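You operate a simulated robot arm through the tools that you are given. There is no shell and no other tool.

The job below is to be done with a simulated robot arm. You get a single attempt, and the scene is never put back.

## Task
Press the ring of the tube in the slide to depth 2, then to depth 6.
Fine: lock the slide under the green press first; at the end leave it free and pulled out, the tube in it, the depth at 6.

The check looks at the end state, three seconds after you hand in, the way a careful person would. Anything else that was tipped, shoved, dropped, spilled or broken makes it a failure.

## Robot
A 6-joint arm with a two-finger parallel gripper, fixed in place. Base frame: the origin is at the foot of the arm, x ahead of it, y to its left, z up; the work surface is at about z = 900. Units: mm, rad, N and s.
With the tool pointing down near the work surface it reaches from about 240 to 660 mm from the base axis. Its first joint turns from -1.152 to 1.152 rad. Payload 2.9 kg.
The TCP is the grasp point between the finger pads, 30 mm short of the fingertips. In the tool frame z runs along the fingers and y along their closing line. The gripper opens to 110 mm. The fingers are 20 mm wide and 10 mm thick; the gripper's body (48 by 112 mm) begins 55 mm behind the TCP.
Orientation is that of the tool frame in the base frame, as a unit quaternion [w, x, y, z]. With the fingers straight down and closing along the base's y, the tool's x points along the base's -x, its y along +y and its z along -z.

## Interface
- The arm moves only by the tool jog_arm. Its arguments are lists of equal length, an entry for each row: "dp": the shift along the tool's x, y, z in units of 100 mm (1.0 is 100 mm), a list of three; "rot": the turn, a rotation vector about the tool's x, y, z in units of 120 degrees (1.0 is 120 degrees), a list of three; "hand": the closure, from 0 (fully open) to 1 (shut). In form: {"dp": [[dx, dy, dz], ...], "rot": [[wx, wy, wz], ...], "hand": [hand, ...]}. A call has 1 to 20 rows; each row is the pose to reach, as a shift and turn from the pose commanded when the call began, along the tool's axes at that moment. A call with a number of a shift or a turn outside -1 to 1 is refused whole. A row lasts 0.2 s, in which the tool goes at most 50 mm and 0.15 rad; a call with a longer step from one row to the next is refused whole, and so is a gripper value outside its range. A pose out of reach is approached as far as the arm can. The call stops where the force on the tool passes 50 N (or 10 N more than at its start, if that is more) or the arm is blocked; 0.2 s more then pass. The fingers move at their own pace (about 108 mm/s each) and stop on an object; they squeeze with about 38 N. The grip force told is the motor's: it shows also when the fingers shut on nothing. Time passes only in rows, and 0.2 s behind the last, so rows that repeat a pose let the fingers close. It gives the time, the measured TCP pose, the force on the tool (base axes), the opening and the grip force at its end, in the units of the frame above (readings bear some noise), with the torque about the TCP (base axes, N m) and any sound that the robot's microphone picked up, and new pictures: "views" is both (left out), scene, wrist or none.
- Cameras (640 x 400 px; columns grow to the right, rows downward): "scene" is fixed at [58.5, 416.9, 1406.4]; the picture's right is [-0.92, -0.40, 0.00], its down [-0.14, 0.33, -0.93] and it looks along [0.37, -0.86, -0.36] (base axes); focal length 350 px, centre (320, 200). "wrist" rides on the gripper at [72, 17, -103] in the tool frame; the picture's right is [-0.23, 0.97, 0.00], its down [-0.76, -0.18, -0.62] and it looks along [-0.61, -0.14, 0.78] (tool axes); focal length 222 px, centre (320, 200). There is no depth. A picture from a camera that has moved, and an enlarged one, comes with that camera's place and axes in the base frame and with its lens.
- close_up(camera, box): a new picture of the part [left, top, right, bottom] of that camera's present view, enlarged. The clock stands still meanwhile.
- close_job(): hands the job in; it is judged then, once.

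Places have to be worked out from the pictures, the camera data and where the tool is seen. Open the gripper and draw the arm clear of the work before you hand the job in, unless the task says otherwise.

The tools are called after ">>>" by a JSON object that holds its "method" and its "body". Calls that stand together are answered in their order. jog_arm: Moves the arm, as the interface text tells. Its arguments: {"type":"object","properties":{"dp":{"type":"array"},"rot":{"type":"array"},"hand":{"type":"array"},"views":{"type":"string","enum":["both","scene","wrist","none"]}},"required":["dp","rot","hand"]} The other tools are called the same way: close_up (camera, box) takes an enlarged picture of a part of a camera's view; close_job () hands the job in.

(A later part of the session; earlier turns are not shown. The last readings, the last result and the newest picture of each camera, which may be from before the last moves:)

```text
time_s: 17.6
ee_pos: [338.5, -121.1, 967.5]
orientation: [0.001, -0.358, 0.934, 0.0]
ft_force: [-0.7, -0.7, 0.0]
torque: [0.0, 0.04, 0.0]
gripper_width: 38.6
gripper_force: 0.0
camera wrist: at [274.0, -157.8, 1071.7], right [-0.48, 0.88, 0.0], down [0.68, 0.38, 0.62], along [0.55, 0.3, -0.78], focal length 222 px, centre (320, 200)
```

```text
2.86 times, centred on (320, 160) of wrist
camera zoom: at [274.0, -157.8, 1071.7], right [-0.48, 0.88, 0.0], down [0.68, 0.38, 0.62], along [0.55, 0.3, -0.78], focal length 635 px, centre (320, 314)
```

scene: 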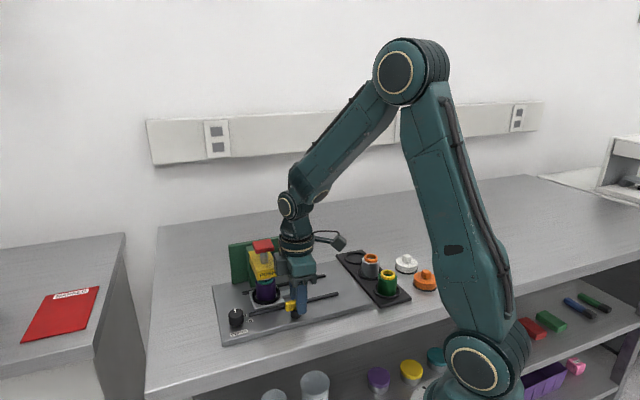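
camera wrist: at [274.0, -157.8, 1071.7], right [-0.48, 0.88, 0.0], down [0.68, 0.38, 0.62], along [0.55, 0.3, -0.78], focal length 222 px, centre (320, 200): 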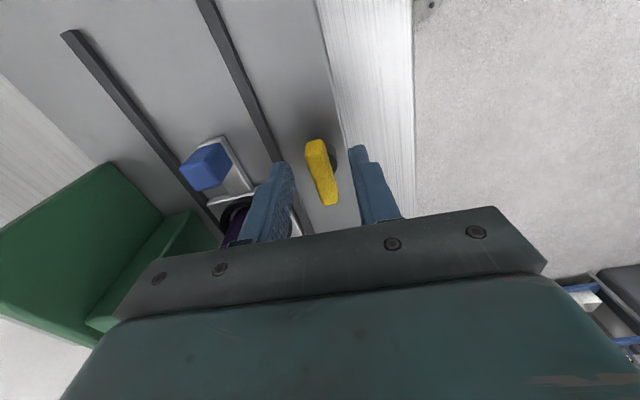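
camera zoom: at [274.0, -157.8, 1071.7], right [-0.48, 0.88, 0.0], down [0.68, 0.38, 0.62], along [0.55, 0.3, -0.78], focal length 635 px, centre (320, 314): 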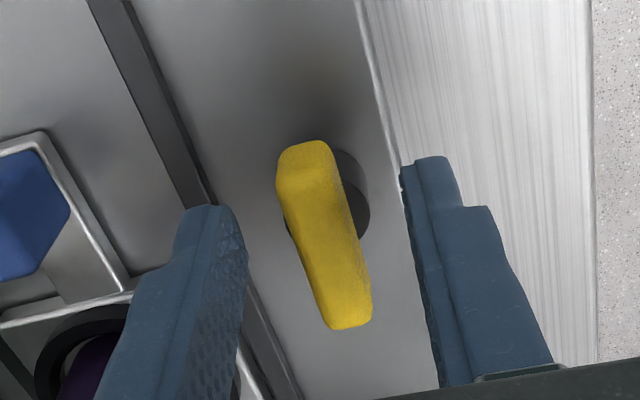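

The bar sits between the fingertips, near centred. I'll trim the yaw back 1.5° and close on it.

>>> {"method": "jog_arm", "body": {"dp": [[0, -0.005, 0], [0, -0.005, 0], [0, -0.005, 0], [0, -0.005, 0], [0, -0.005, 0]], "rot": [[0, 0, -0.0125], [0, 0, -0.0125], [0, 0, -0.0125], [0, 0, -0.0125], [0, 0, -0.0125]], "hand": [0.75, 0.85, 1, 1, 1]}}

>>> {"method": "close_up", "body": {"camera": "wrist", "box": [220, 90, 420, 230]}}

```text
time_s: 18.8
ee_pos: [339.4, -122.0, 967.2]
orientation: [0.0, -0.372, 0.928, 0.002]
ft_force: [-4.1, 2.7, 2.5]
torque: [-0.03, 0.12, 0.9]
gripper_width: 12.8
gripper_force: 45.5
camera wrist: at [275.3, -159.5, 1071.9], right [-0.51, 0.86, 0.0], down [0.67, 0.4, 0.62], along [0.54, 0.32, -0.78], focal length 222 px, centre (320, 200)
```

scene: 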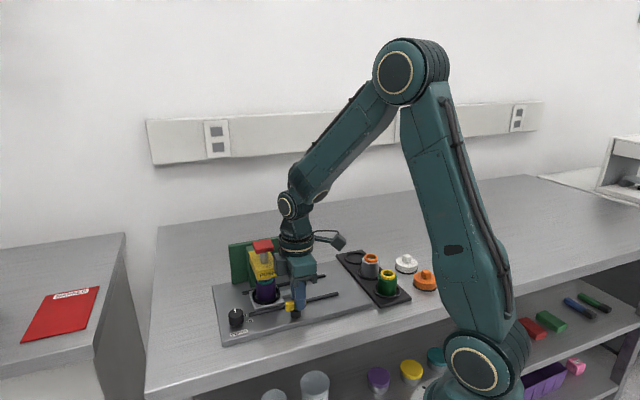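
wrist: 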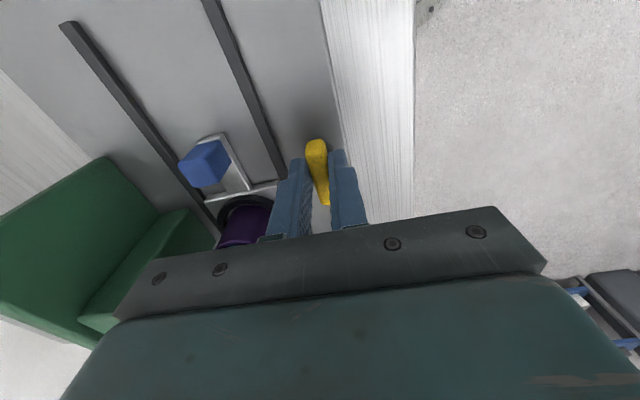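

```text
2.86 times, centred on (320, 160) of wrist
camera zoom: at [275.3, -159.5, 1071.9], right [-0.51, 0.86, 0.0], down [0.67, 0.4, 0.62], along [0.54, 0.32, -0.78], focal length 635 px, centre (320, 314)
```

zoom: 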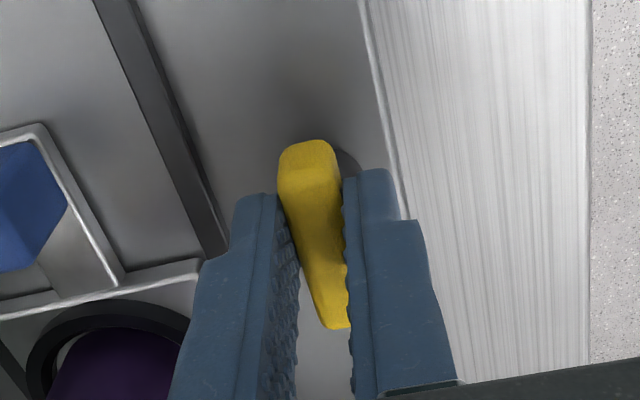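

I have the bar, 12.8 mm wide, with its pivot about 6 mm ahead of the TCP. I'll test a clockwise turn of 12° about the pivot and watch the torque.

>>> {"method": "jog_arm", "body": {"dp": [[0.0, 0.003, 0], [0.0, 0.006, 0], [-0.001, 0.009, 0], [-0.001, 0.0125, 0]], "rot": [[0, 0, 0.025], [0, 0, 0.05], [0, 0, 0.075], [0, 0, 0.1]], "hand": [1, 1, 1, 1]}}

>>> {"method": "close_up", "body": {"camera": "wrist", "box": [220, 90, 420, 230]}}

>>> {"method": "close_up", "body": {"camera": "scene", "box": [240, 250, 340, 330]}}

```text
time_s: 19.8
ee_pos: [339.5, -122.0, 969.8]
orientation: [0.0, -0.272, 0.962, 0.0]
ft_force: [0.9, -1.0, -10.6]
torque: [0.02, -0.03, 1.41]
gripper_width: 17.5
gripper_force: 44.4
camera wrist: at [268.6, -145.0, 1072.0], right [-0.32, 0.95, 0.0], down [0.74, 0.25, 0.62], along [0.59, 0.2, -0.78], focal length 222 px, centre (320, 200)
```

scene: 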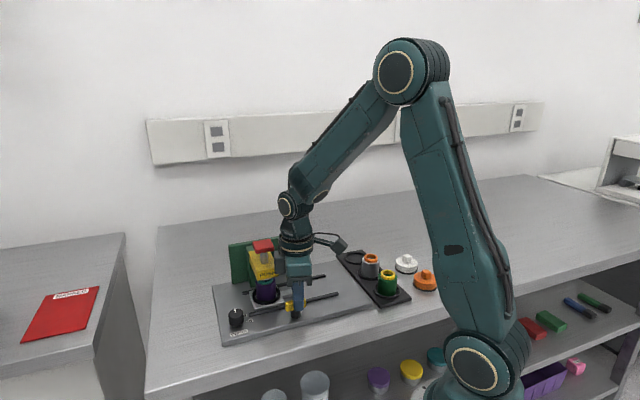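
wrist: 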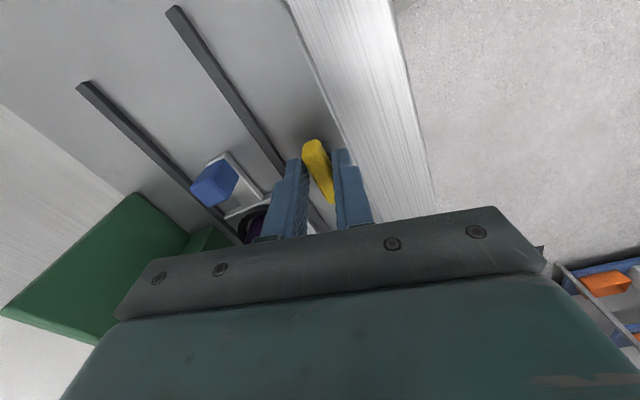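

```text
2.86 times, centred on (320, 160) of wrist
camera zoom: at [268.6, -145.0, 1072.0], right [-0.32, 0.95, 0.0], down [0.74, 0.25, 0.62], along [0.59, 0.2, -0.78], focal length 635 px, centre (320, 314)
```

zoom: 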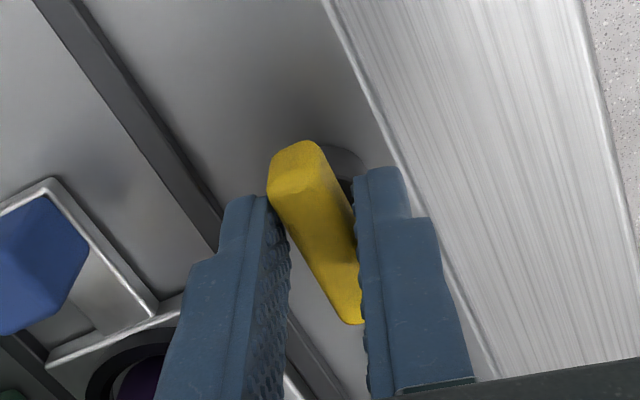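

```text
5.00 times, centred on (290, 290) of scene
camera zoom: at [58.7, 416.8, 1406.4], right [-0.92, -0.4, 0.0], down [-0.14, 0.33, -0.93], along [0.37, -0.86, -0.36], focal length 1751 px, centre (470, -250)
```

zoom: 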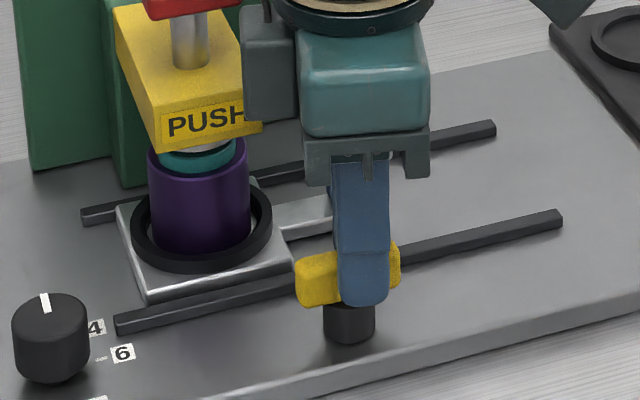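

The bar did not turn clockwise; the fingers were just pried open, so it is at its clockwise limit. I'll return and test counter-clockwise by 12°, which stays clear of the red button.

>>> {"method": "jog_arm", "body": {"dp": [[0, -0.004, 0], [0, -0.008, 0], [-0.001, -0.0125, 0], [-0.001, -0.0125, 0], [-0.002, -0.0165, 0], [-0.004, -0.0205, 0], [-0.005, -0.0244, 0]], "rot": [[0, 0, -0.0333], [0, 0, -0.0667], [0, 0, -0.1], [0, 0, -0.1], [0, 0, -0.1333], [0, 0, -0.1667], [0, 0, -0.2]], "hand": [1, 1, 1, 1, 1, 1, 1]}}

>>> {"method": "close_up", "body": {"camera": "wrist", "box": [220, 90, 420, 230]}}

>>> {"method": "close_up", "body": {"camera": "scene", "box": [240, 250, 340, 330]}}

```text
time_s: 21.4
ee_pos: [339.9, -120.8, 968.1]
orientation: [0.001, -0.467, 0.884, 0.002]
ft_force: [-8.6, 11.2, 6.1]
torque: [1.03, -0.48, 0.07]
gripper_width: 12.7
gripper_force: 45.0
camera wrist: at [285.6, -172.5, 1072.2], right [-0.67, 0.74, 0.0], down [0.58, 0.53, 0.62], along [0.46, 0.42, -0.78], focal length 222 px, centre (320, 200)
```

scene: 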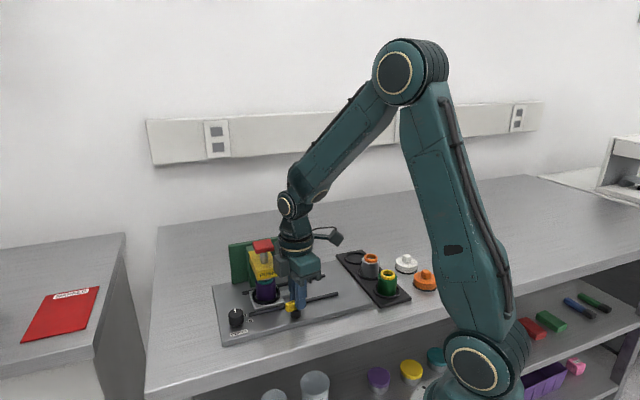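
wrist: 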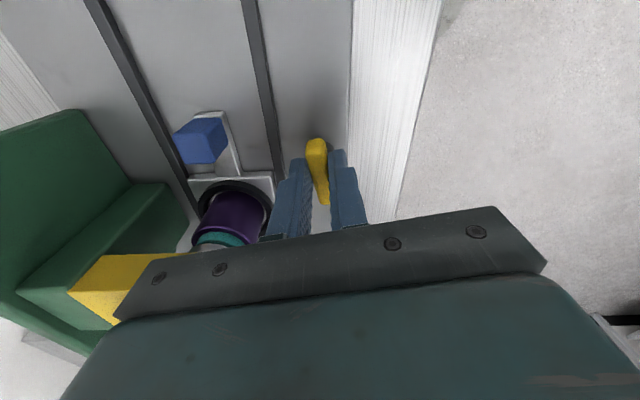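

```text
2.86 times, centred on (320, 160) of wrist
camera zoom: at [285.6, -172.5, 1072.2], right [-0.67, 0.74, 0.0], down [0.58, 0.53, 0.62], along [0.46, 0.42, -0.78], focal length 635 px, centre (320, 314)
```

zoom: 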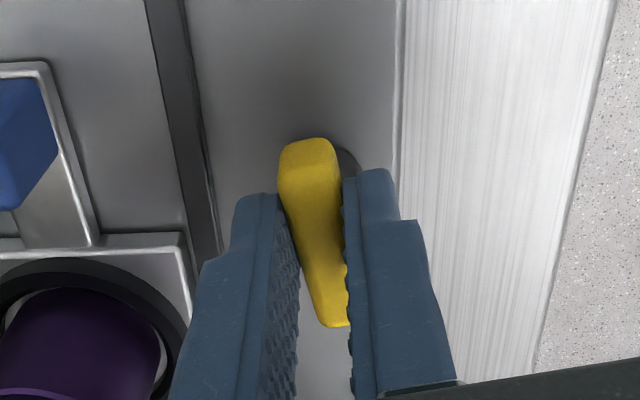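

```text
5.00 times, centred on (290, 290) of scene
camera zoom: at [58.2, 417.2, 1406.3], right [-0.92, -0.4, 0.0], down [-0.14, 0.33, -0.93], along [0.37, -0.86, -0.36], focal length 1751 px, centre (470, -250)
```

zoom: 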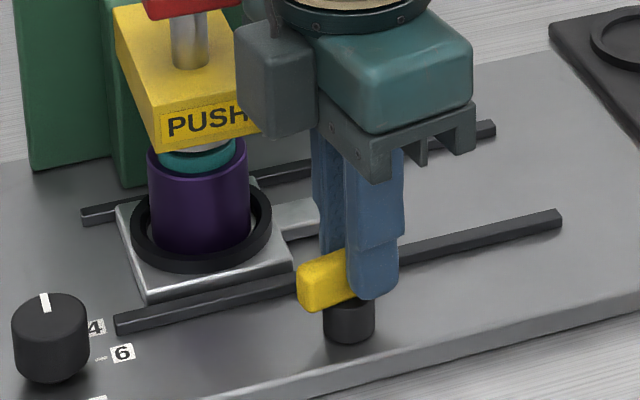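

Counter-clockwise works: the bar turned 12° with the tool at almost no torque. Continuing this grip would swing the gripper body within about 4 mm of the red button, so I'll let go, lift, and push the bar round with closed fingers from the free side instead.

>>> {"method": "jog_arm", "body": {"dp": [[0, 0.005, 0], [0, 0.005, 0], [0, 0.005, 0], [0, 0.005, -0.1], [0, 0.005, -0.3], [0, 0.005, -0.5], [0, 0.005, -0.65]], "rot": [[0, 0, 0], [0, 0, 0], [0, 0, 0], [0, 0, 0], [0, 0, 0], [0, 0, 0], [0, 0, 0]], "hand": [0.8, 0.7, 0.7, 0.7, 0.7, 0.7, 0.7]}}

>>> {"method": "close_up", "body": {"camera": "wrist", "box": [240, 90, 400, 210]}}

>>> {"method": "close_up", "body": {"camera": "scene", "box": [265, 270, 335, 325]}}

```text
time_s: 23.0
ee_pos: [340.8, -122.2, 1034.6]
orientation: [0.001, -0.466, 0.885, 0.0]
ft_force: [0.7, -0.4, -0.2]
torque: [0.04, 0.03, 0.01]
gripper_width: 32.9
gripper_force: 0.1
camera wrist: at [285.7, -172.6, 1137.7], right [-0.67, 0.74, 0.0], down [0.58, 0.53, 0.62], along [0.46, 0.42, -0.78], focal length 222 px, centre (320, 200)
```

scene: 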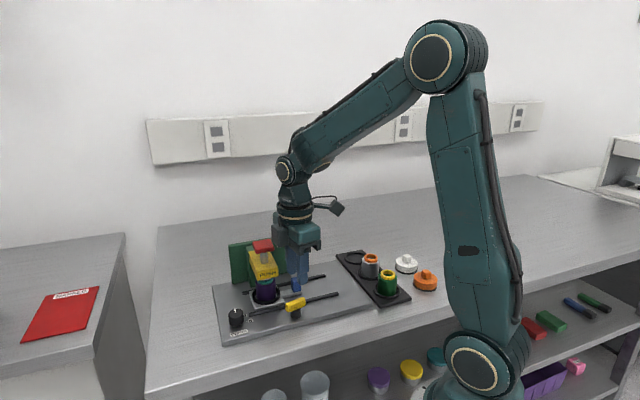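
wrist: 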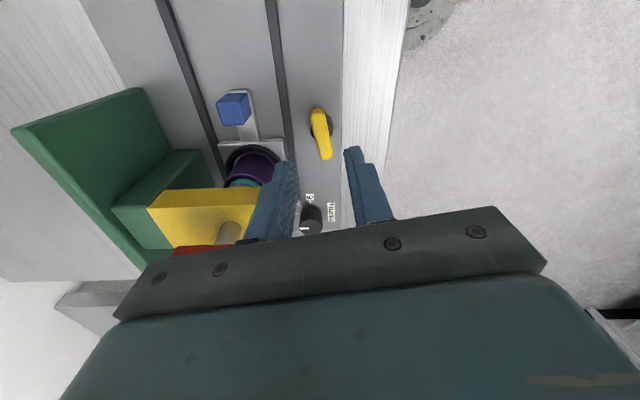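

```text
3.33 times, centred on (320, 150) of wrist
camera zoom: at [285.7, -172.6, 1137.7], right [-0.67, 0.74, 0.0], down [0.58, 0.53, 0.62], along [0.46, 0.42, -0.78], focal length 740 px, centre (320, 367)
```

zoom: 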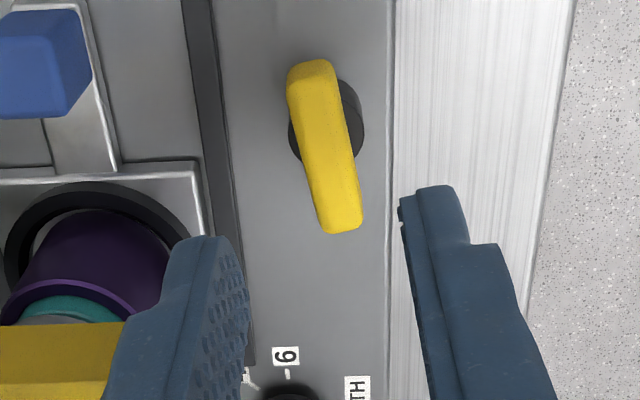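

```text
7.27 times, centred on (300, 298) of scene
camera zoom: at [58.5, 416.9, 1406.4], right [-0.92, -0.4, 0.0], down [-0.14, 0.33, -0.93], along [0.37, -0.86, -0.36], focal length 2547 px, centre (466, -509)
```

zoom: 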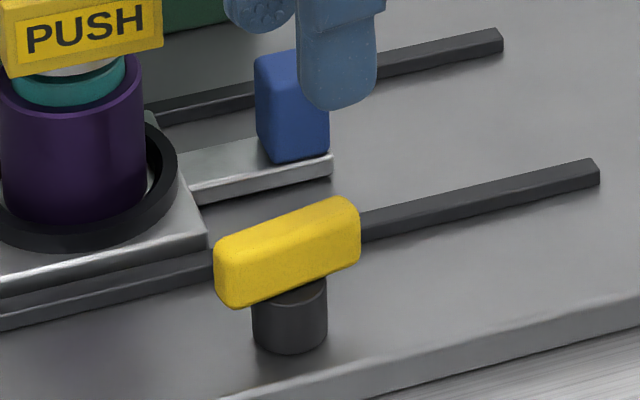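

The bar now sits about 12° off the rail. At this height everything is clear, so I'll close the fingers, turn the tool so the body runs along the rails, and move to the free side of the bar's rear end.

>>> {"method": "jog_arm", "body": {"dp": [[0.012, 0.018, 0], [0.024, 0.036, 0], [0.036, 0.055, 0], [0.048, 0.073, 0], [0.06, 0.09, 0], [0.073, 0.11, 0], [0.085, 0.128, 0], [0.097, 0.146, 0], [0.11, 0.164, 0], [0.122, 0.182, 0], [0.134, 0.2, 0], [0.146, 0.22, 0], [0.158, 0.237, 0]], "rot": [[0, 0, 0.0645], [0, 0, 0.129], [0, 0, 0.1936], [0, 0, 0.258], [0, 0, 0.3227], [0, 0, 0.387], [0, 0, 0.4518], [0, 0, 0.516], [0, 0, 0.581], [0, 0, 0.645], [0, 0, 0.71], [0, 0, 0.7745], [0, 0, 0.839]], "hand": [0.7, 0.8, 0.9, 1, 1, 1, 1, 1, 1, 1, 1, 1, 1]}}

>>> {"method": "close_up", "body": {"camera": "wrist", "box": [220, 60, 420, 220]}}

>>> {"method": "close_up", "body": {"camera": "scene", "box": [240, 230, 360, 330]}}

```text
time_s: 25.8
ee_pos: [312.1, -122.8, 1032.9]
orientation: [0.0, 0.387, 0.922, 0.001]
ft_force: [-0.1, 0.0, 0.0]
torque: [0.01, 0.0, -0.01]
gripper_width: 0.1
gripper_force: 38.2
camera wrist: at [272.8, -58.9, 1137.4], right [0.85, 0.52, 0.0], down [0.41, -0.67, 0.62], along [0.33, -0.53, -0.78], focal length 222 px, centre (320, 200)
```

scene: 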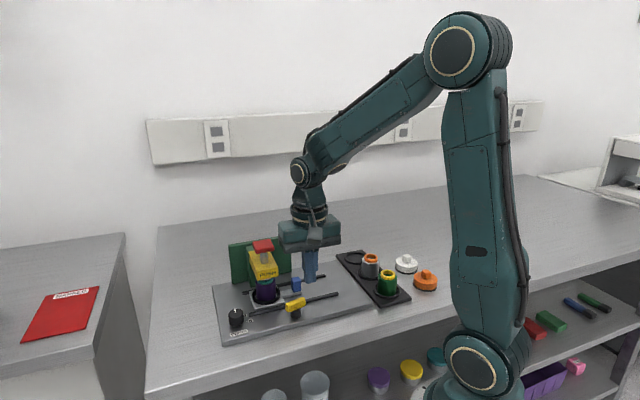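
wrist: 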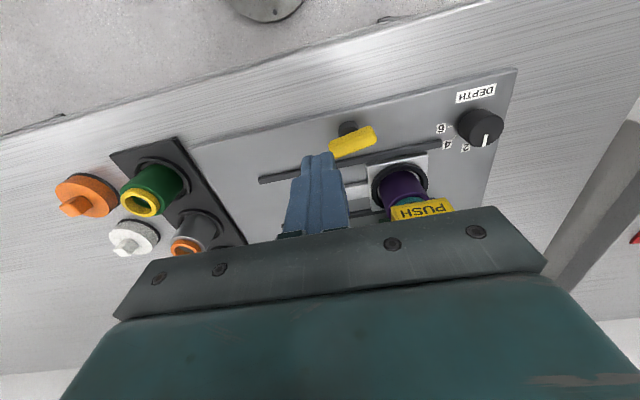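

```text
2.50 times, centred on (320, 140) of wrist
camera zoom: at [272.8, -58.9, 1137.4], right [0.85, 0.52, 0.0], down [0.41, -0.67, 0.62], along [0.33, -0.53, -0.78], focal length 555 px, centre (320, 350)
```

zoom: 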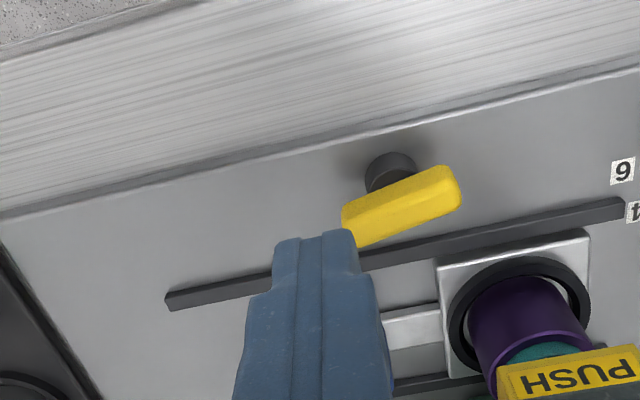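

```text
4.00 times, centred on (300, 280) of scene
camera zoom: at [58.5, 416.9, 1406.4], right [-0.92, -0.4, 0.0], down [-0.14, 0.33, -0.93], along [0.37, -0.86, -0.36], focal length 1401 px, centre (400, -120)
```

zoom: 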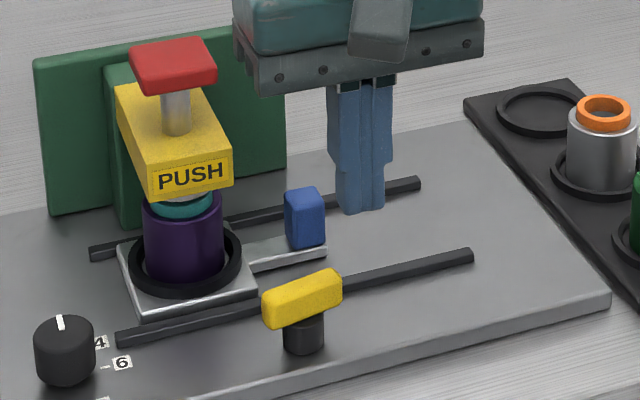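

The tool is at (312,-123), which puts the closed fingers beside the bar's rear end with about 5 mm clearance. I'll lower to fingertip height z≈935.

>>> {"method": "jog_arm", "body": {"dp": [[0, 0, 0.2], [0, 0, 0.4], [0, 0, 0.55], [0, 0, 0.62], [0, 0, 0.68]], "rot": [[0, 0, 0], [0, 0, 0], [0, 0, 0], [0, 0, 0], [0, 0, 0]], "hand": [1, 1, 1, 1, 1]}}

>>> {"method": "close_up", "body": {"camera": "scene", "box": [250, 260, 340, 330]}}

>>> {"method": "close_up", "body": {"camera": "wrist", "box": [240, 90, 420, 230]}}

```text
time_s: 27.0
ee_pos: [312.8, -120.7, 964.9]
orientation: [0.0, 0.385, 0.923, 0.0]
ft_force: [0.7, 0.0, -1.6]
torque: [-0.02, 0.03, 0.02]
gripper_width: 0.0
gripper_force: 37.7
camera wrist: at [272.4, -58.5, 1068.8], right [0.85, 0.53, 0.0], down [0.41, -0.67, 0.62], along [0.33, -0.53, -0.78], focal length 222 px, centre (320, 200)
```

scene: 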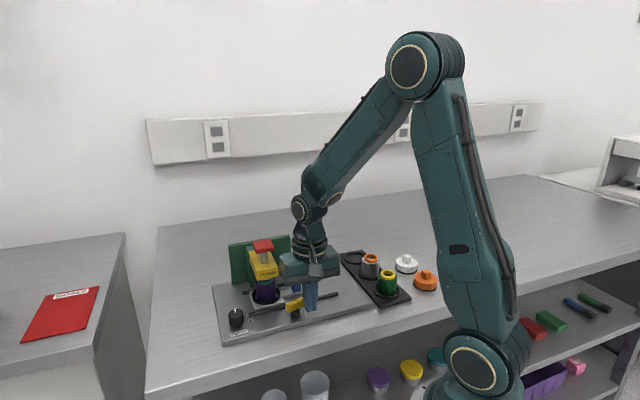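
wrist: 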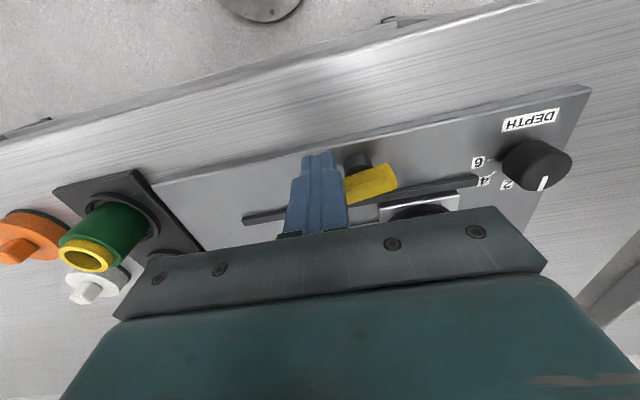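

```text
5.71 times, centred on (295, 295) of scene
camera zoom: at [58.5, 416.9, 1406.4], right [-0.92, -0.4, 0.0], down [-0.14, 0.33, -0.93], along [0.37, -0.86, -0.36], focal length 2001 px, centre (463, -343)
```

zoom: 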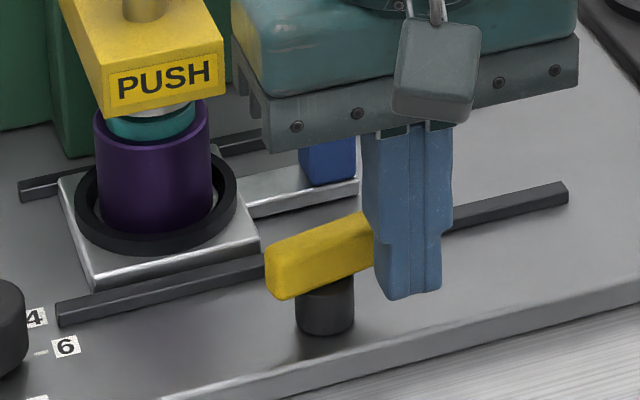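

```text
2.86 times, centred on (330, 160) of wrist
camera zoom: at [272.4, -58.5, 1068.8], right [0.85, 0.53, 0.0], down [0.41, -0.67, 0.62], along [0.33, -0.53, -0.78], focal length 635 px, centre (291, 314)
```

zoom: 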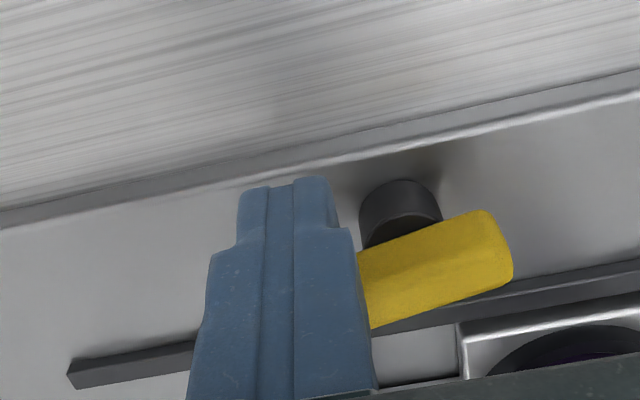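

The closed fingertips stand beside the bar's rear end at z≈935. I'll push toward the press side along an arc to turn the bar to about 45°.

>>> {"method": "jog_arm", "body": {"dp": [[-0.03, -0.005, 0], [-0.058, -0.01, 0], [-0.082, -0.012, 0], [-0.106, -0.014, 0], [-0.125, -0.01, 0], [-0.145, -0.005, 0]], "rot": [[0, 0, 0], [0, 0, 0], [0, 0, 0], [0, 0, 0], [0, 0, 0], [0, 0, 0]], "hand": [1, 1, 1, 1, 1, 1]}}

>>> {"method": "close_up", "body": {"camera": "scene", "box": [250, 260, 340, 330]}}

>>> {"method": "close_up", "body": {"camera": "wrist", "box": [240, 90, 420, 230]}}

```text
time_s: 28.4
ee_pos: [321.7, -133.7, 964.9]
orientation: [0.0, 0.384, 0.923, 0.0]
ft_force: [-2.3, -2.3, 0.0]
torque: [-0.03, 0.06, -0.01]
gripper_width: 0.0
gripper_force: 37.5
camera wrist: at [282.9, -69.7, 1069.5], right [0.85, 0.52, 0.0], down [0.41, -0.67, 0.62], along [0.33, -0.53, -0.78], focal length 222 px, centre (320, 200)
```

scene: 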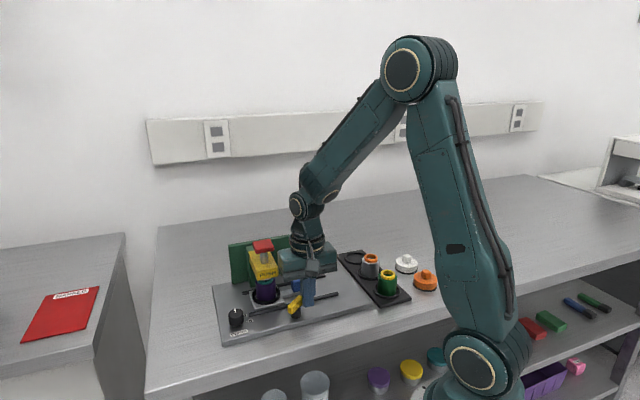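
wrist: 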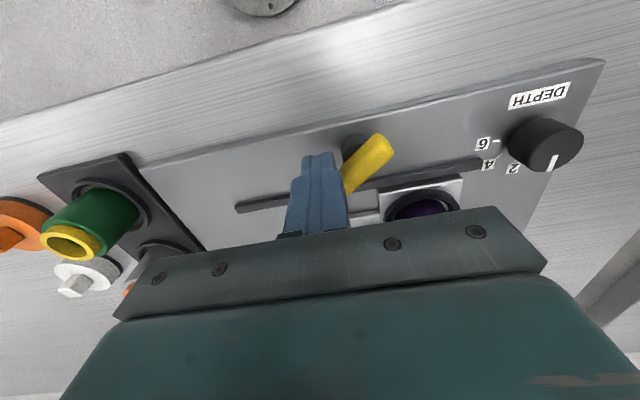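

```text
5.71 times, centred on (295, 295) of scene
camera zoom: at [58.5, 416.9, 1406.4], right [-0.92, -0.4, 0.0], down [-0.14, 0.33, -0.93], along [0.37, -0.86, -0.36], focal length 2001 px, centre (463, -343)
```

zoom: 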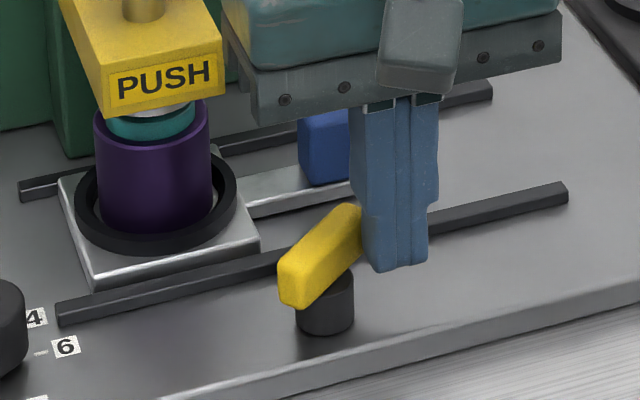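

```text
2.86 times, centred on (330, 160) of wrist
camera zoom: at [282.9, -69.7, 1069.5], right [0.85, 0.52, 0.0], down [0.41, -0.67, 0.62], along [0.33, -0.53, -0.78], focal length 635 px, centre (291, 314)
```

zoom: 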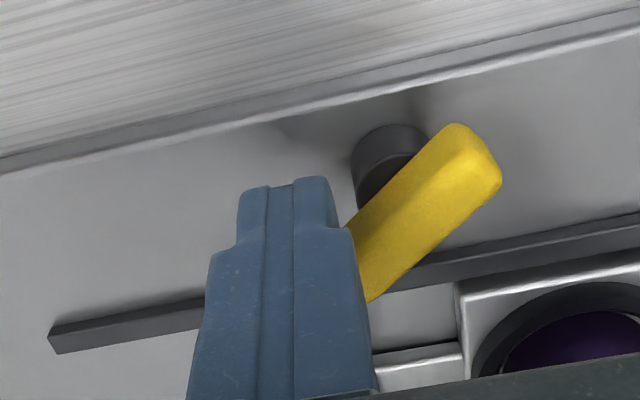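

The bar follows freely, now at about 45°. I'll continue along the arc to about 90°.

>>> {"method": "jog_arm", "body": {"dp": [[-0.018, 0.01, 0], [-0.035, 0.019, 0], [-0.05, 0.032, 0], [-0.065, 0.046, 0], [-0.076, 0.063, 0], [-0.086, 0.08, 0]], "rot": [[0, 0, 0], [0, 0, 0], [0, 0, 0], [0, 0, 0], [0, 0, 0], [0, 0, 0]], "hand": [1, 1, 1, 1, 1, 1]}}

>>> {"method": "close_up", "body": {"camera": "scene", "box": [250, 260, 340, 330]}}

>>> {"method": "close_up", "body": {"camera": "wrist", "box": [240, 90, 420, 230]}}

```text
time_s: 29.8
ee_pos: [333.6, -133.7, 966.6]
orientation: [0.0, 0.384, 0.923, 0.001]
ft_force: [-1.5, -2.7, 0.1]
torque: [-0.07, 0.04, -0.01]
gripper_width: 0.1
gripper_force: 37.5
camera wrist: at [294.6, -69.9, 1069.5], right [0.85, 0.52, 0.0], down [0.41, -0.67, 0.62], along [0.33, -0.53, -0.78], focal length 222 px, centre (320, 200)
```

scene: 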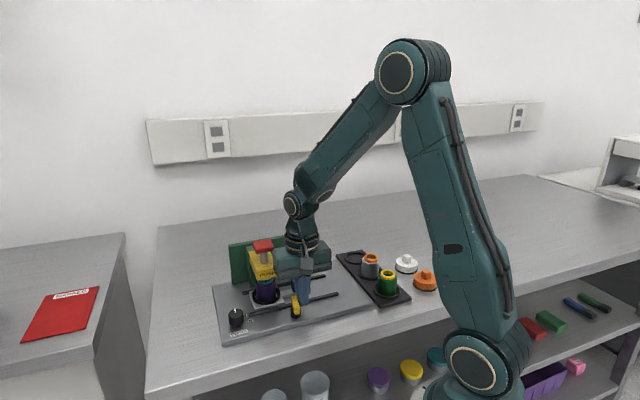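
wrist: 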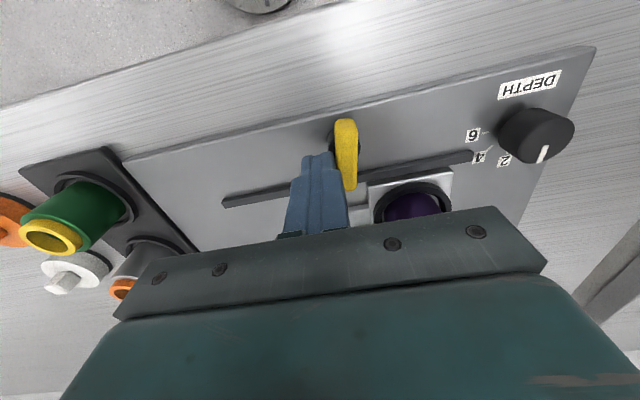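

```text
5.71 times, centred on (295, 295) of scene
camera zoom: at [58.5, 416.8, 1406.4], right [-0.92, -0.4, 0.0], down [-0.14, 0.33, -0.93], along [0.37, -0.86, -0.36], focal length 2001 px, centre (463, -343)
```

zoom: 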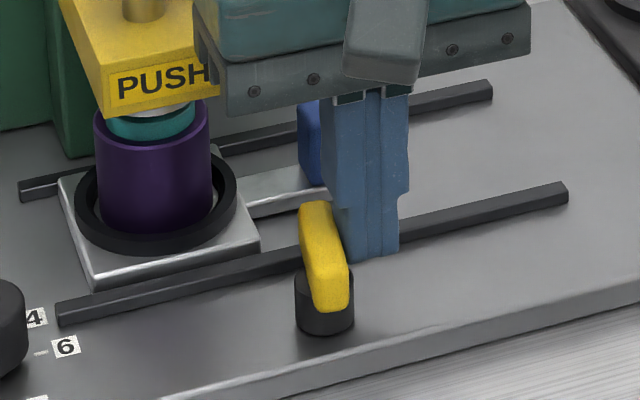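

```text
2.86 times, centred on (330, 160) of wrist
camera zoom: at [294.6, -69.9, 1069.5], right [0.85, 0.52, 0.0], down [0.41, -0.67, 0.62], along [0.33, -0.53, -0.78], focal length 635 px, centre (291, 314)
```

zoom: 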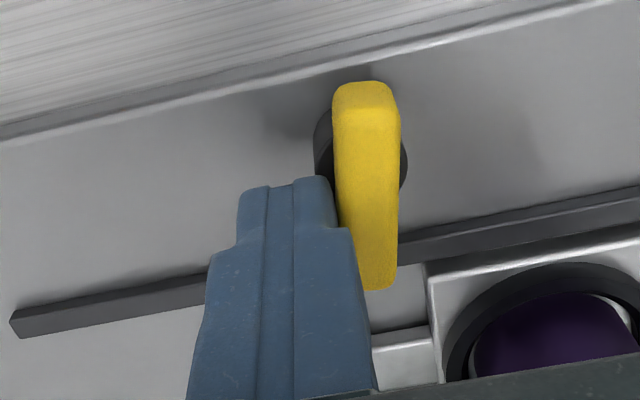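

The bar appears to be at about 82°. I'll push a few more mm along the rails' direction, watching for the end stop.

>>> {"method": "jog_arm", "body": {"dp": [[0, 0.015, 0], [0, 0.03, 0], [0, 0.045, 0]], "rot": [[0, 0, 0], [0, 0, 0], [0, 0, 0]], "hand": [1, 1, 1]}}

>>> {"method": "close_up", "body": {"camera": "scene", "box": [250, 260, 340, 330]}}

>>> {"method": "close_up", "body": {"camera": "wrist", "box": [240, 90, 420, 230]}}

```text
time_s: 30.6
ee_pos: [335.8, -131.6, 963.7]
orientation: [-0.001, 0.386, 0.923, 0.0]
ft_force: [-14.0, -9.0, 6.1]
torque: [-0.15, 0.24, 0.09]
gripper_width: 0.0
gripper_force: 37.7
camera wrist: at [296.5, -67.7, 1069.2], right [0.85, 0.52, 0.0], down [0.41, -0.67, 0.62], along [0.32, -0.53, -0.78], focal length 222 px, centre (320, 200)
```

scene: 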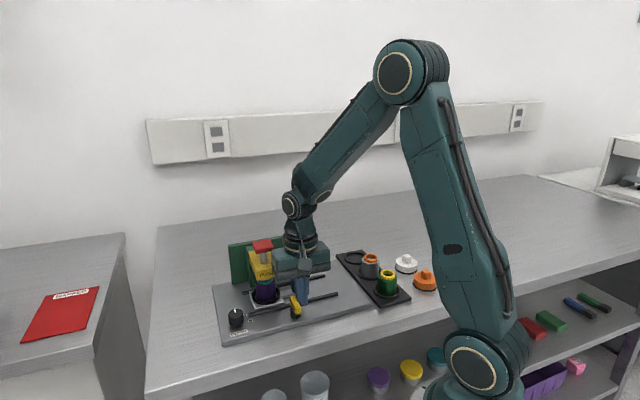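
wrist: 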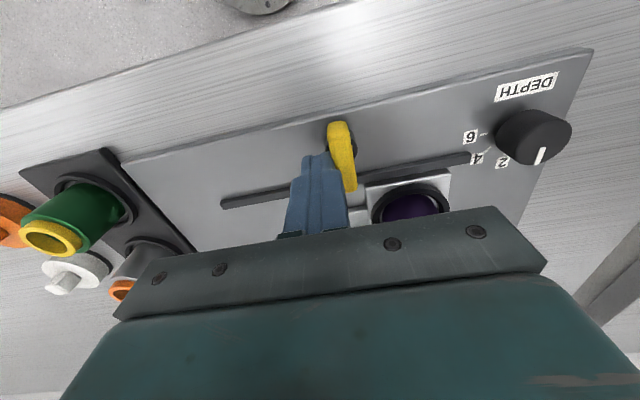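

```text
5.71 times, centred on (295, 295) of scene
camera zoom: at [58.1, 416.7, 1406.5], right [-0.92, -0.4, 0.0], down [-0.14, 0.33, -0.93], along [0.37, -0.86, -0.36], focal length 2001 px, centre (463, -343)
```

zoom: 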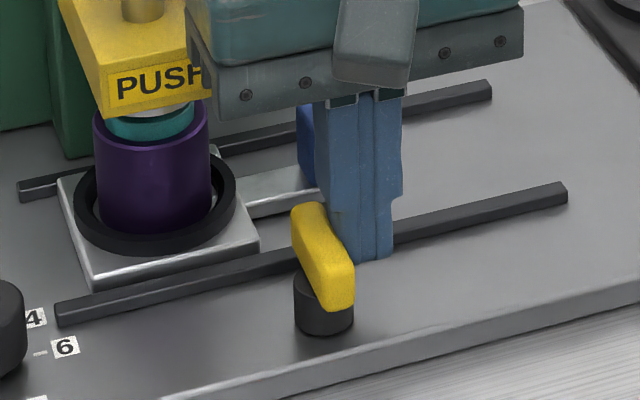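

```text
2.86 times, centred on (330, 160) of wrist
camera zoom: at [296.5, -67.7, 1069.2], right [0.85, 0.52, 0.0], down [0.41, -0.67, 0.62], along [0.32, -0.53, -0.78], focal length 635 px, centre (291, 314)
```

zoom: 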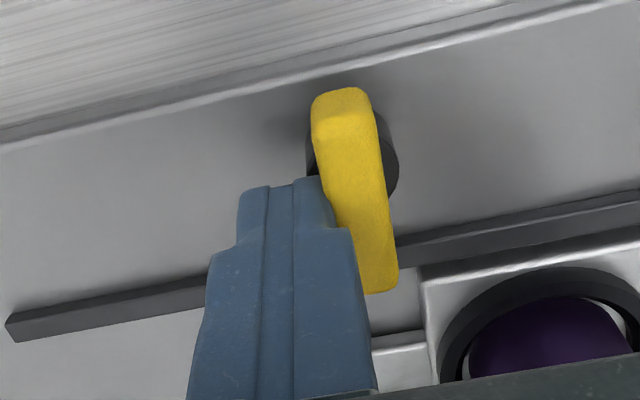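

Resistance rose to about 16 N with the bar at about 90°. I'll push 2 mm more to confirm it is at its stop.

>>> {"method": "jog_arm", "body": {"dp": [[0, 0.01, 0], [0, 0.02, 0], [0, 0.02, 0]], "rot": [[0, 0, 0], [0, 0, 0], [0, 0, 0]], "hand": [1, 1, 1], "views": "none"}}

>>> {"method": "close_up", "body": {"camera": "wrist", "box": [240, 90, 420, 230]}}

>>> {"method": "close_up", "body": {"camera": "scene", "box": [250, 260, 340, 330]}}

```text
time_s: 31.4
ee_pos: [334.5, -131.2, 964.0]
orientation: [-0.002, 0.387, 0.922, -0.003]
ft_force: [-30.2, -21.7, 10.3]
torque: [-0.33, 0.56, 0.22]
gripper_width: 0.0
gripper_force: 37.2
```

```text
2.86 times, centred on (330, 160) of wrist
camera zoom: at [297.2, -67.0, 1068.9], right [0.85, 0.52, -0.01], down [0.41, -0.67, 0.62], along [0.32, -0.54, -0.78], focal length 635 px, centre (291, 314)
```

zoom: 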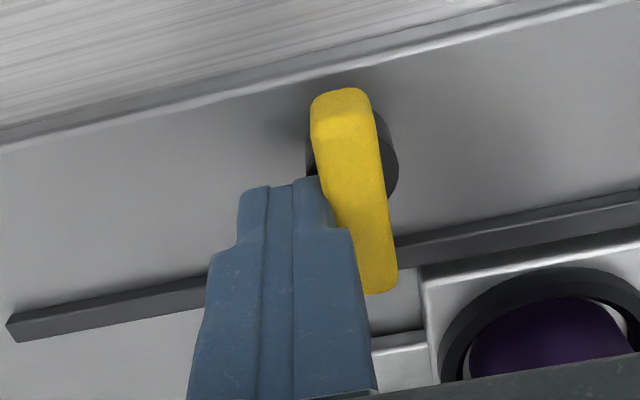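

```text
5.71 times, centred on (295, 295) of scene
camera zoom: at [57.6, 416.4, 1406.6], right [-0.92, -0.4, 0.0], down [-0.14, 0.33, -0.93], along [0.37, -0.86, -0.36], focal length 2001 px, centre (463, -343)
```

zoom: 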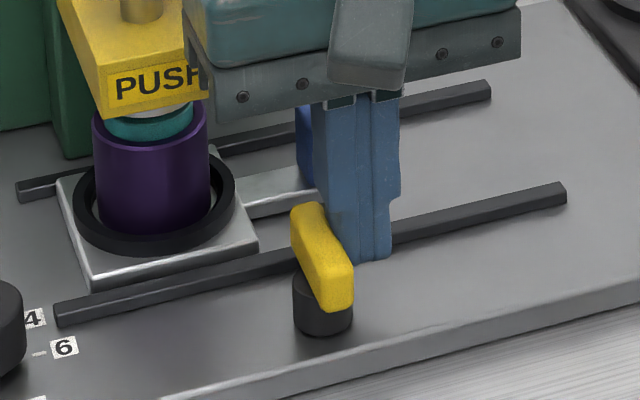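

The lock is firmly at its 90° stop, with 37 N and no further motion. I'll back off 10 mm and lift clear.

>>> {"method": "jog_arm", "body": {"dp": [[0, -0.05, 0], [0.02, -0.14, 0], [0.02, -0.14, -0.2], [0.02, -0.14, -0.45], [0.02, -0.14, -0.7], [0.02, -0.14, -1.0]], "rot": [[0, 0, 0], [0, 0, 0], [0, 0, 0], [0, 0, 0], [0, 0, 0], [0, 0, 0]], "hand": [1, 1, 1, 1, 1, 1]}}

>>> {"method": "close_up", "body": {"camera": "scene", "box": [210, 225, 350, 335]}}

>>> {"method": "close_up", "body": {"camera": "wrist", "box": [280, 60, 520, 220]}}

```text
time_s: 32.8
ee_pos: [327.0, -138.2, 1065.6]
orientation: [0.0, 0.385, 0.923, 0.0]
ft_force: [0.5, 0.1, 0.7]
torque: [-0.02, 0.01, -0.02]
gripper_width: 0.0
gripper_force: 37.8
camera wrist: at [286.9, -73.9, 1169.5], right [0.85, 0.53, 0.0], down [0.41, -0.67, 0.62], along [0.33, -0.53, -0.78], focal length 222 px, centre (320, 200)
```

scene: 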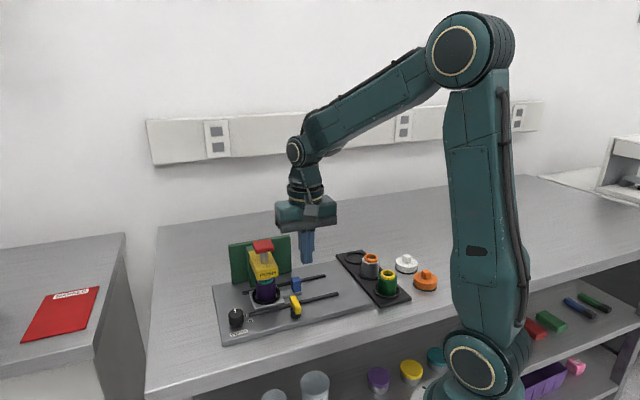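
wrist: 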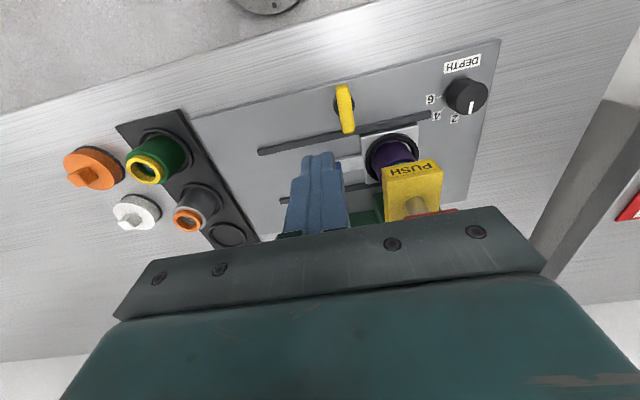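

```text
3.64 times, centred on (280, 280) of scene
camera zoom: at [58.5, 416.9, 1406.4], right [-0.92, -0.4, 0.0], down [-0.14, 0.33, -0.93], along [0.37, -0.86, -0.36], focal length 1273 px, centre (466, -91)
```

zoom: 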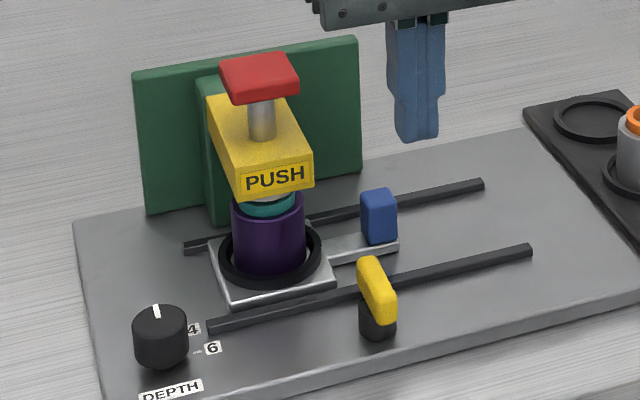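

```text
2.50 times, centred on (400, 140) of wrist
camera zoom: at [286.9, -73.9, 1169.5], right [0.85, 0.53, 0.0], down [0.41, -0.67, 0.62], along [0.33, -0.53, -0.78], focal length 555 px, centre (120, 350)
```

zoom: 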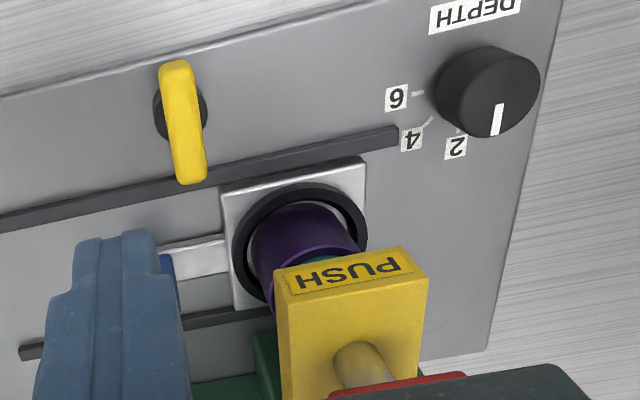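

The lock bar is crosswise and the dial still points at 2. The red button's top centre is at about (427,-138.5,1050). I'll raise and move the closed fingers above it.

>>> {"method": "jog_arm", "body": {"dp": [[0, 0, -0.3], [0, 0, -0.6], [-0.18, 0.18, -0.6], [-0.36, 0.36, -0.6], [-0.54, 0.54, -0.6], [-0.705, 0.713, -0.6]], "rot": [[0, 0, 0], [0, 0, 0], [0, 0, 0], [0, 0, 0], [0, 0, 0], [0, 0, 0]], "hand": [1, 1, 1, 1, 1, 1]}}

>>> {"method": "close_up", "body": {"camera": "scene", "box": [210, 180, 350, 300]}}

>>> {"method": "close_up", "body": {"camera": "wrist", "box": [220, 60, 460, 220]}}

```text
time_s: 34.2
ee_pos: [426.5, -136.3, 1125.3]
orientation: [0.001, 0.384, 0.923, 0.001]
ft_force: [1.5, 0.4, 0.3]
torque: [0.0, -0.03, 0.01]
gripper_width: 0.0
gripper_force: 38.1
camera wrist: at [388.0, -73.9, 1229.8], right [0.85, 0.52, 0.0], down [0.41, -0.67, 0.62], along [0.33, -0.53, -0.78], focal length 222 px, centre (320, 200)
```

scene: 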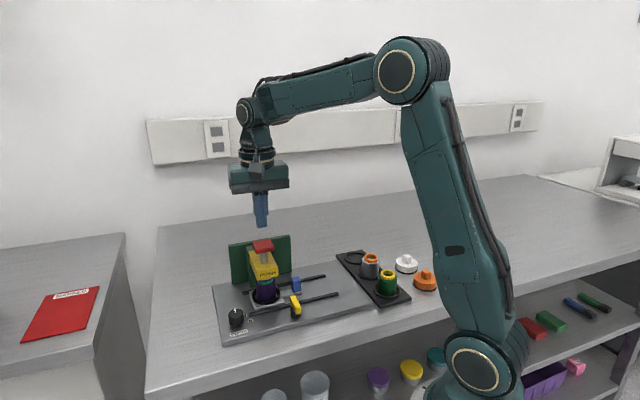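
wrist: 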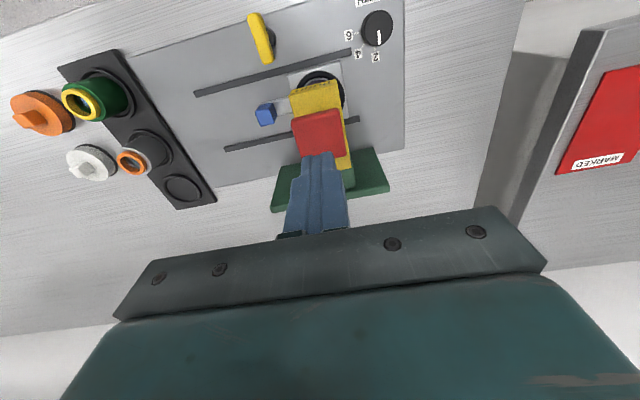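

```text
3.33 times, centred on (280, 240) of scene
camera zoom: at [58.5, 416.9, 1406.4], right [-0.92, -0.4, 0.0], down [-0.14, 0.33, -0.93], along [0.37, -0.86, -0.36], focal length 1167 px, centre (453, 67)
```

zoom: 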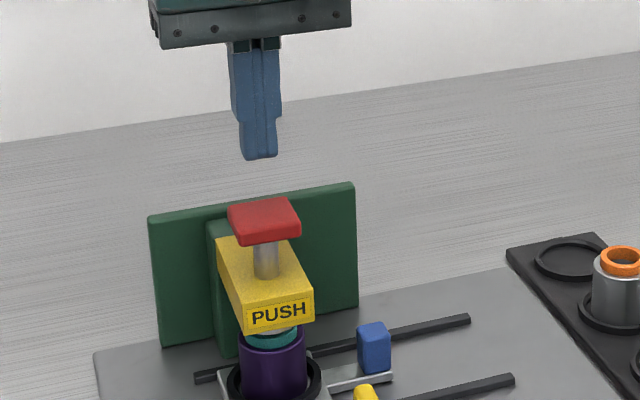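

```text
2.50 times, centred on (340, 140) of wrist
camera zoom: at [388.0, -73.9, 1229.8], right [0.85, 0.52, 0.0], down [0.41, -0.67, 0.62], along [0.33, -0.53, -0.78], focal length 555 px, centre (270, 350)
```

zoom: 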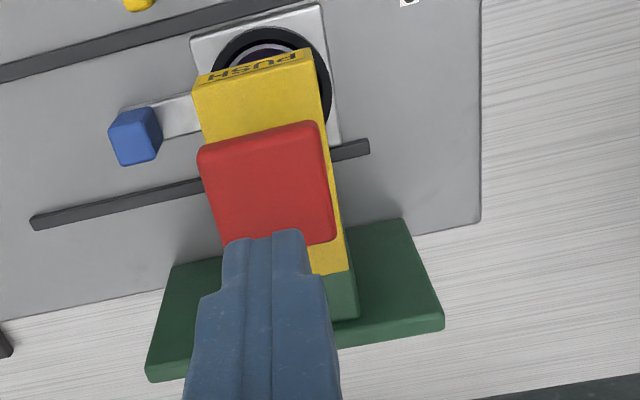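

The fingertips are exactly above the button centre. I'll descend to just above it and then press down slowly in small steps.

>>> {"method": "jog_arm", "body": {"dp": [[0, 0, 0.2], [0, 0, 0.35], [0, 0, 0.42], [0, 0, 0.45], [0, 0, 0.48], [0, 0, 0.51], [0, 0, 0.54]], "rot": [[0, 0, 0], [0, 0, 0], [0, 0, 0], [0, 0, 0], [0, 0, 0], [0, 0, 0], [0, 0, 0]], "hand": [1, 1, 1, 1, 1, 1, 1], "views": "scene"}}

>>> {"method": "close_up", "body": {"camera": "scene", "box": [210, 210, 330, 310]}}

```text
time_s: 35.6
ee_pos: [427.6, -137.8, 1079.5]
orientation: [0.005, 0.385, 0.923, 0.001]
ft_force: [-5.7, 1.4, 9.5]
torque: [0.06, 0.24, 0.0]
gripper_width: 0.2
gripper_force: 38.1
heard: click
stopped in row 7: the force on the tool passed its limit at 56 N (the readings are from after the stop); the commanded pose is now the measured one
```

scene: 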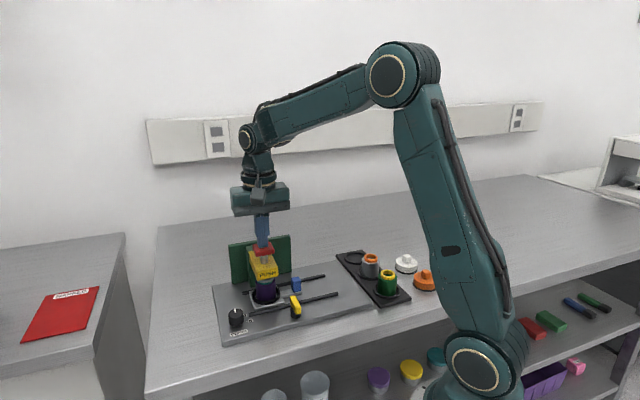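

```text
4.00 times, centred on (270, 260) of scene
camera zoom: at [58.3, 417.0, 1406.4], right [-0.92, -0.4, 0.0], down [-0.14, 0.33, -0.93], along [0.37, -0.86, -0.36], focal length 1401 px, centre (520, -40)
```

zoom: 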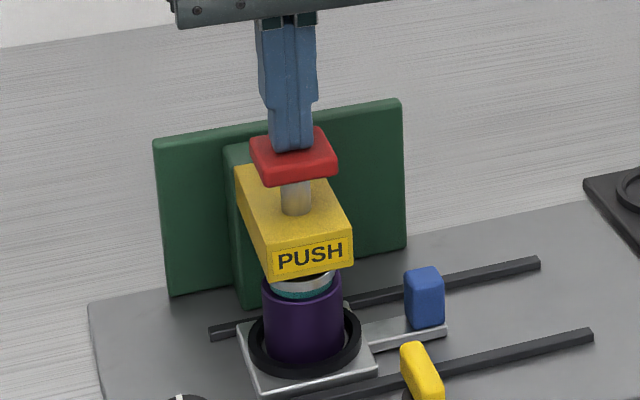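

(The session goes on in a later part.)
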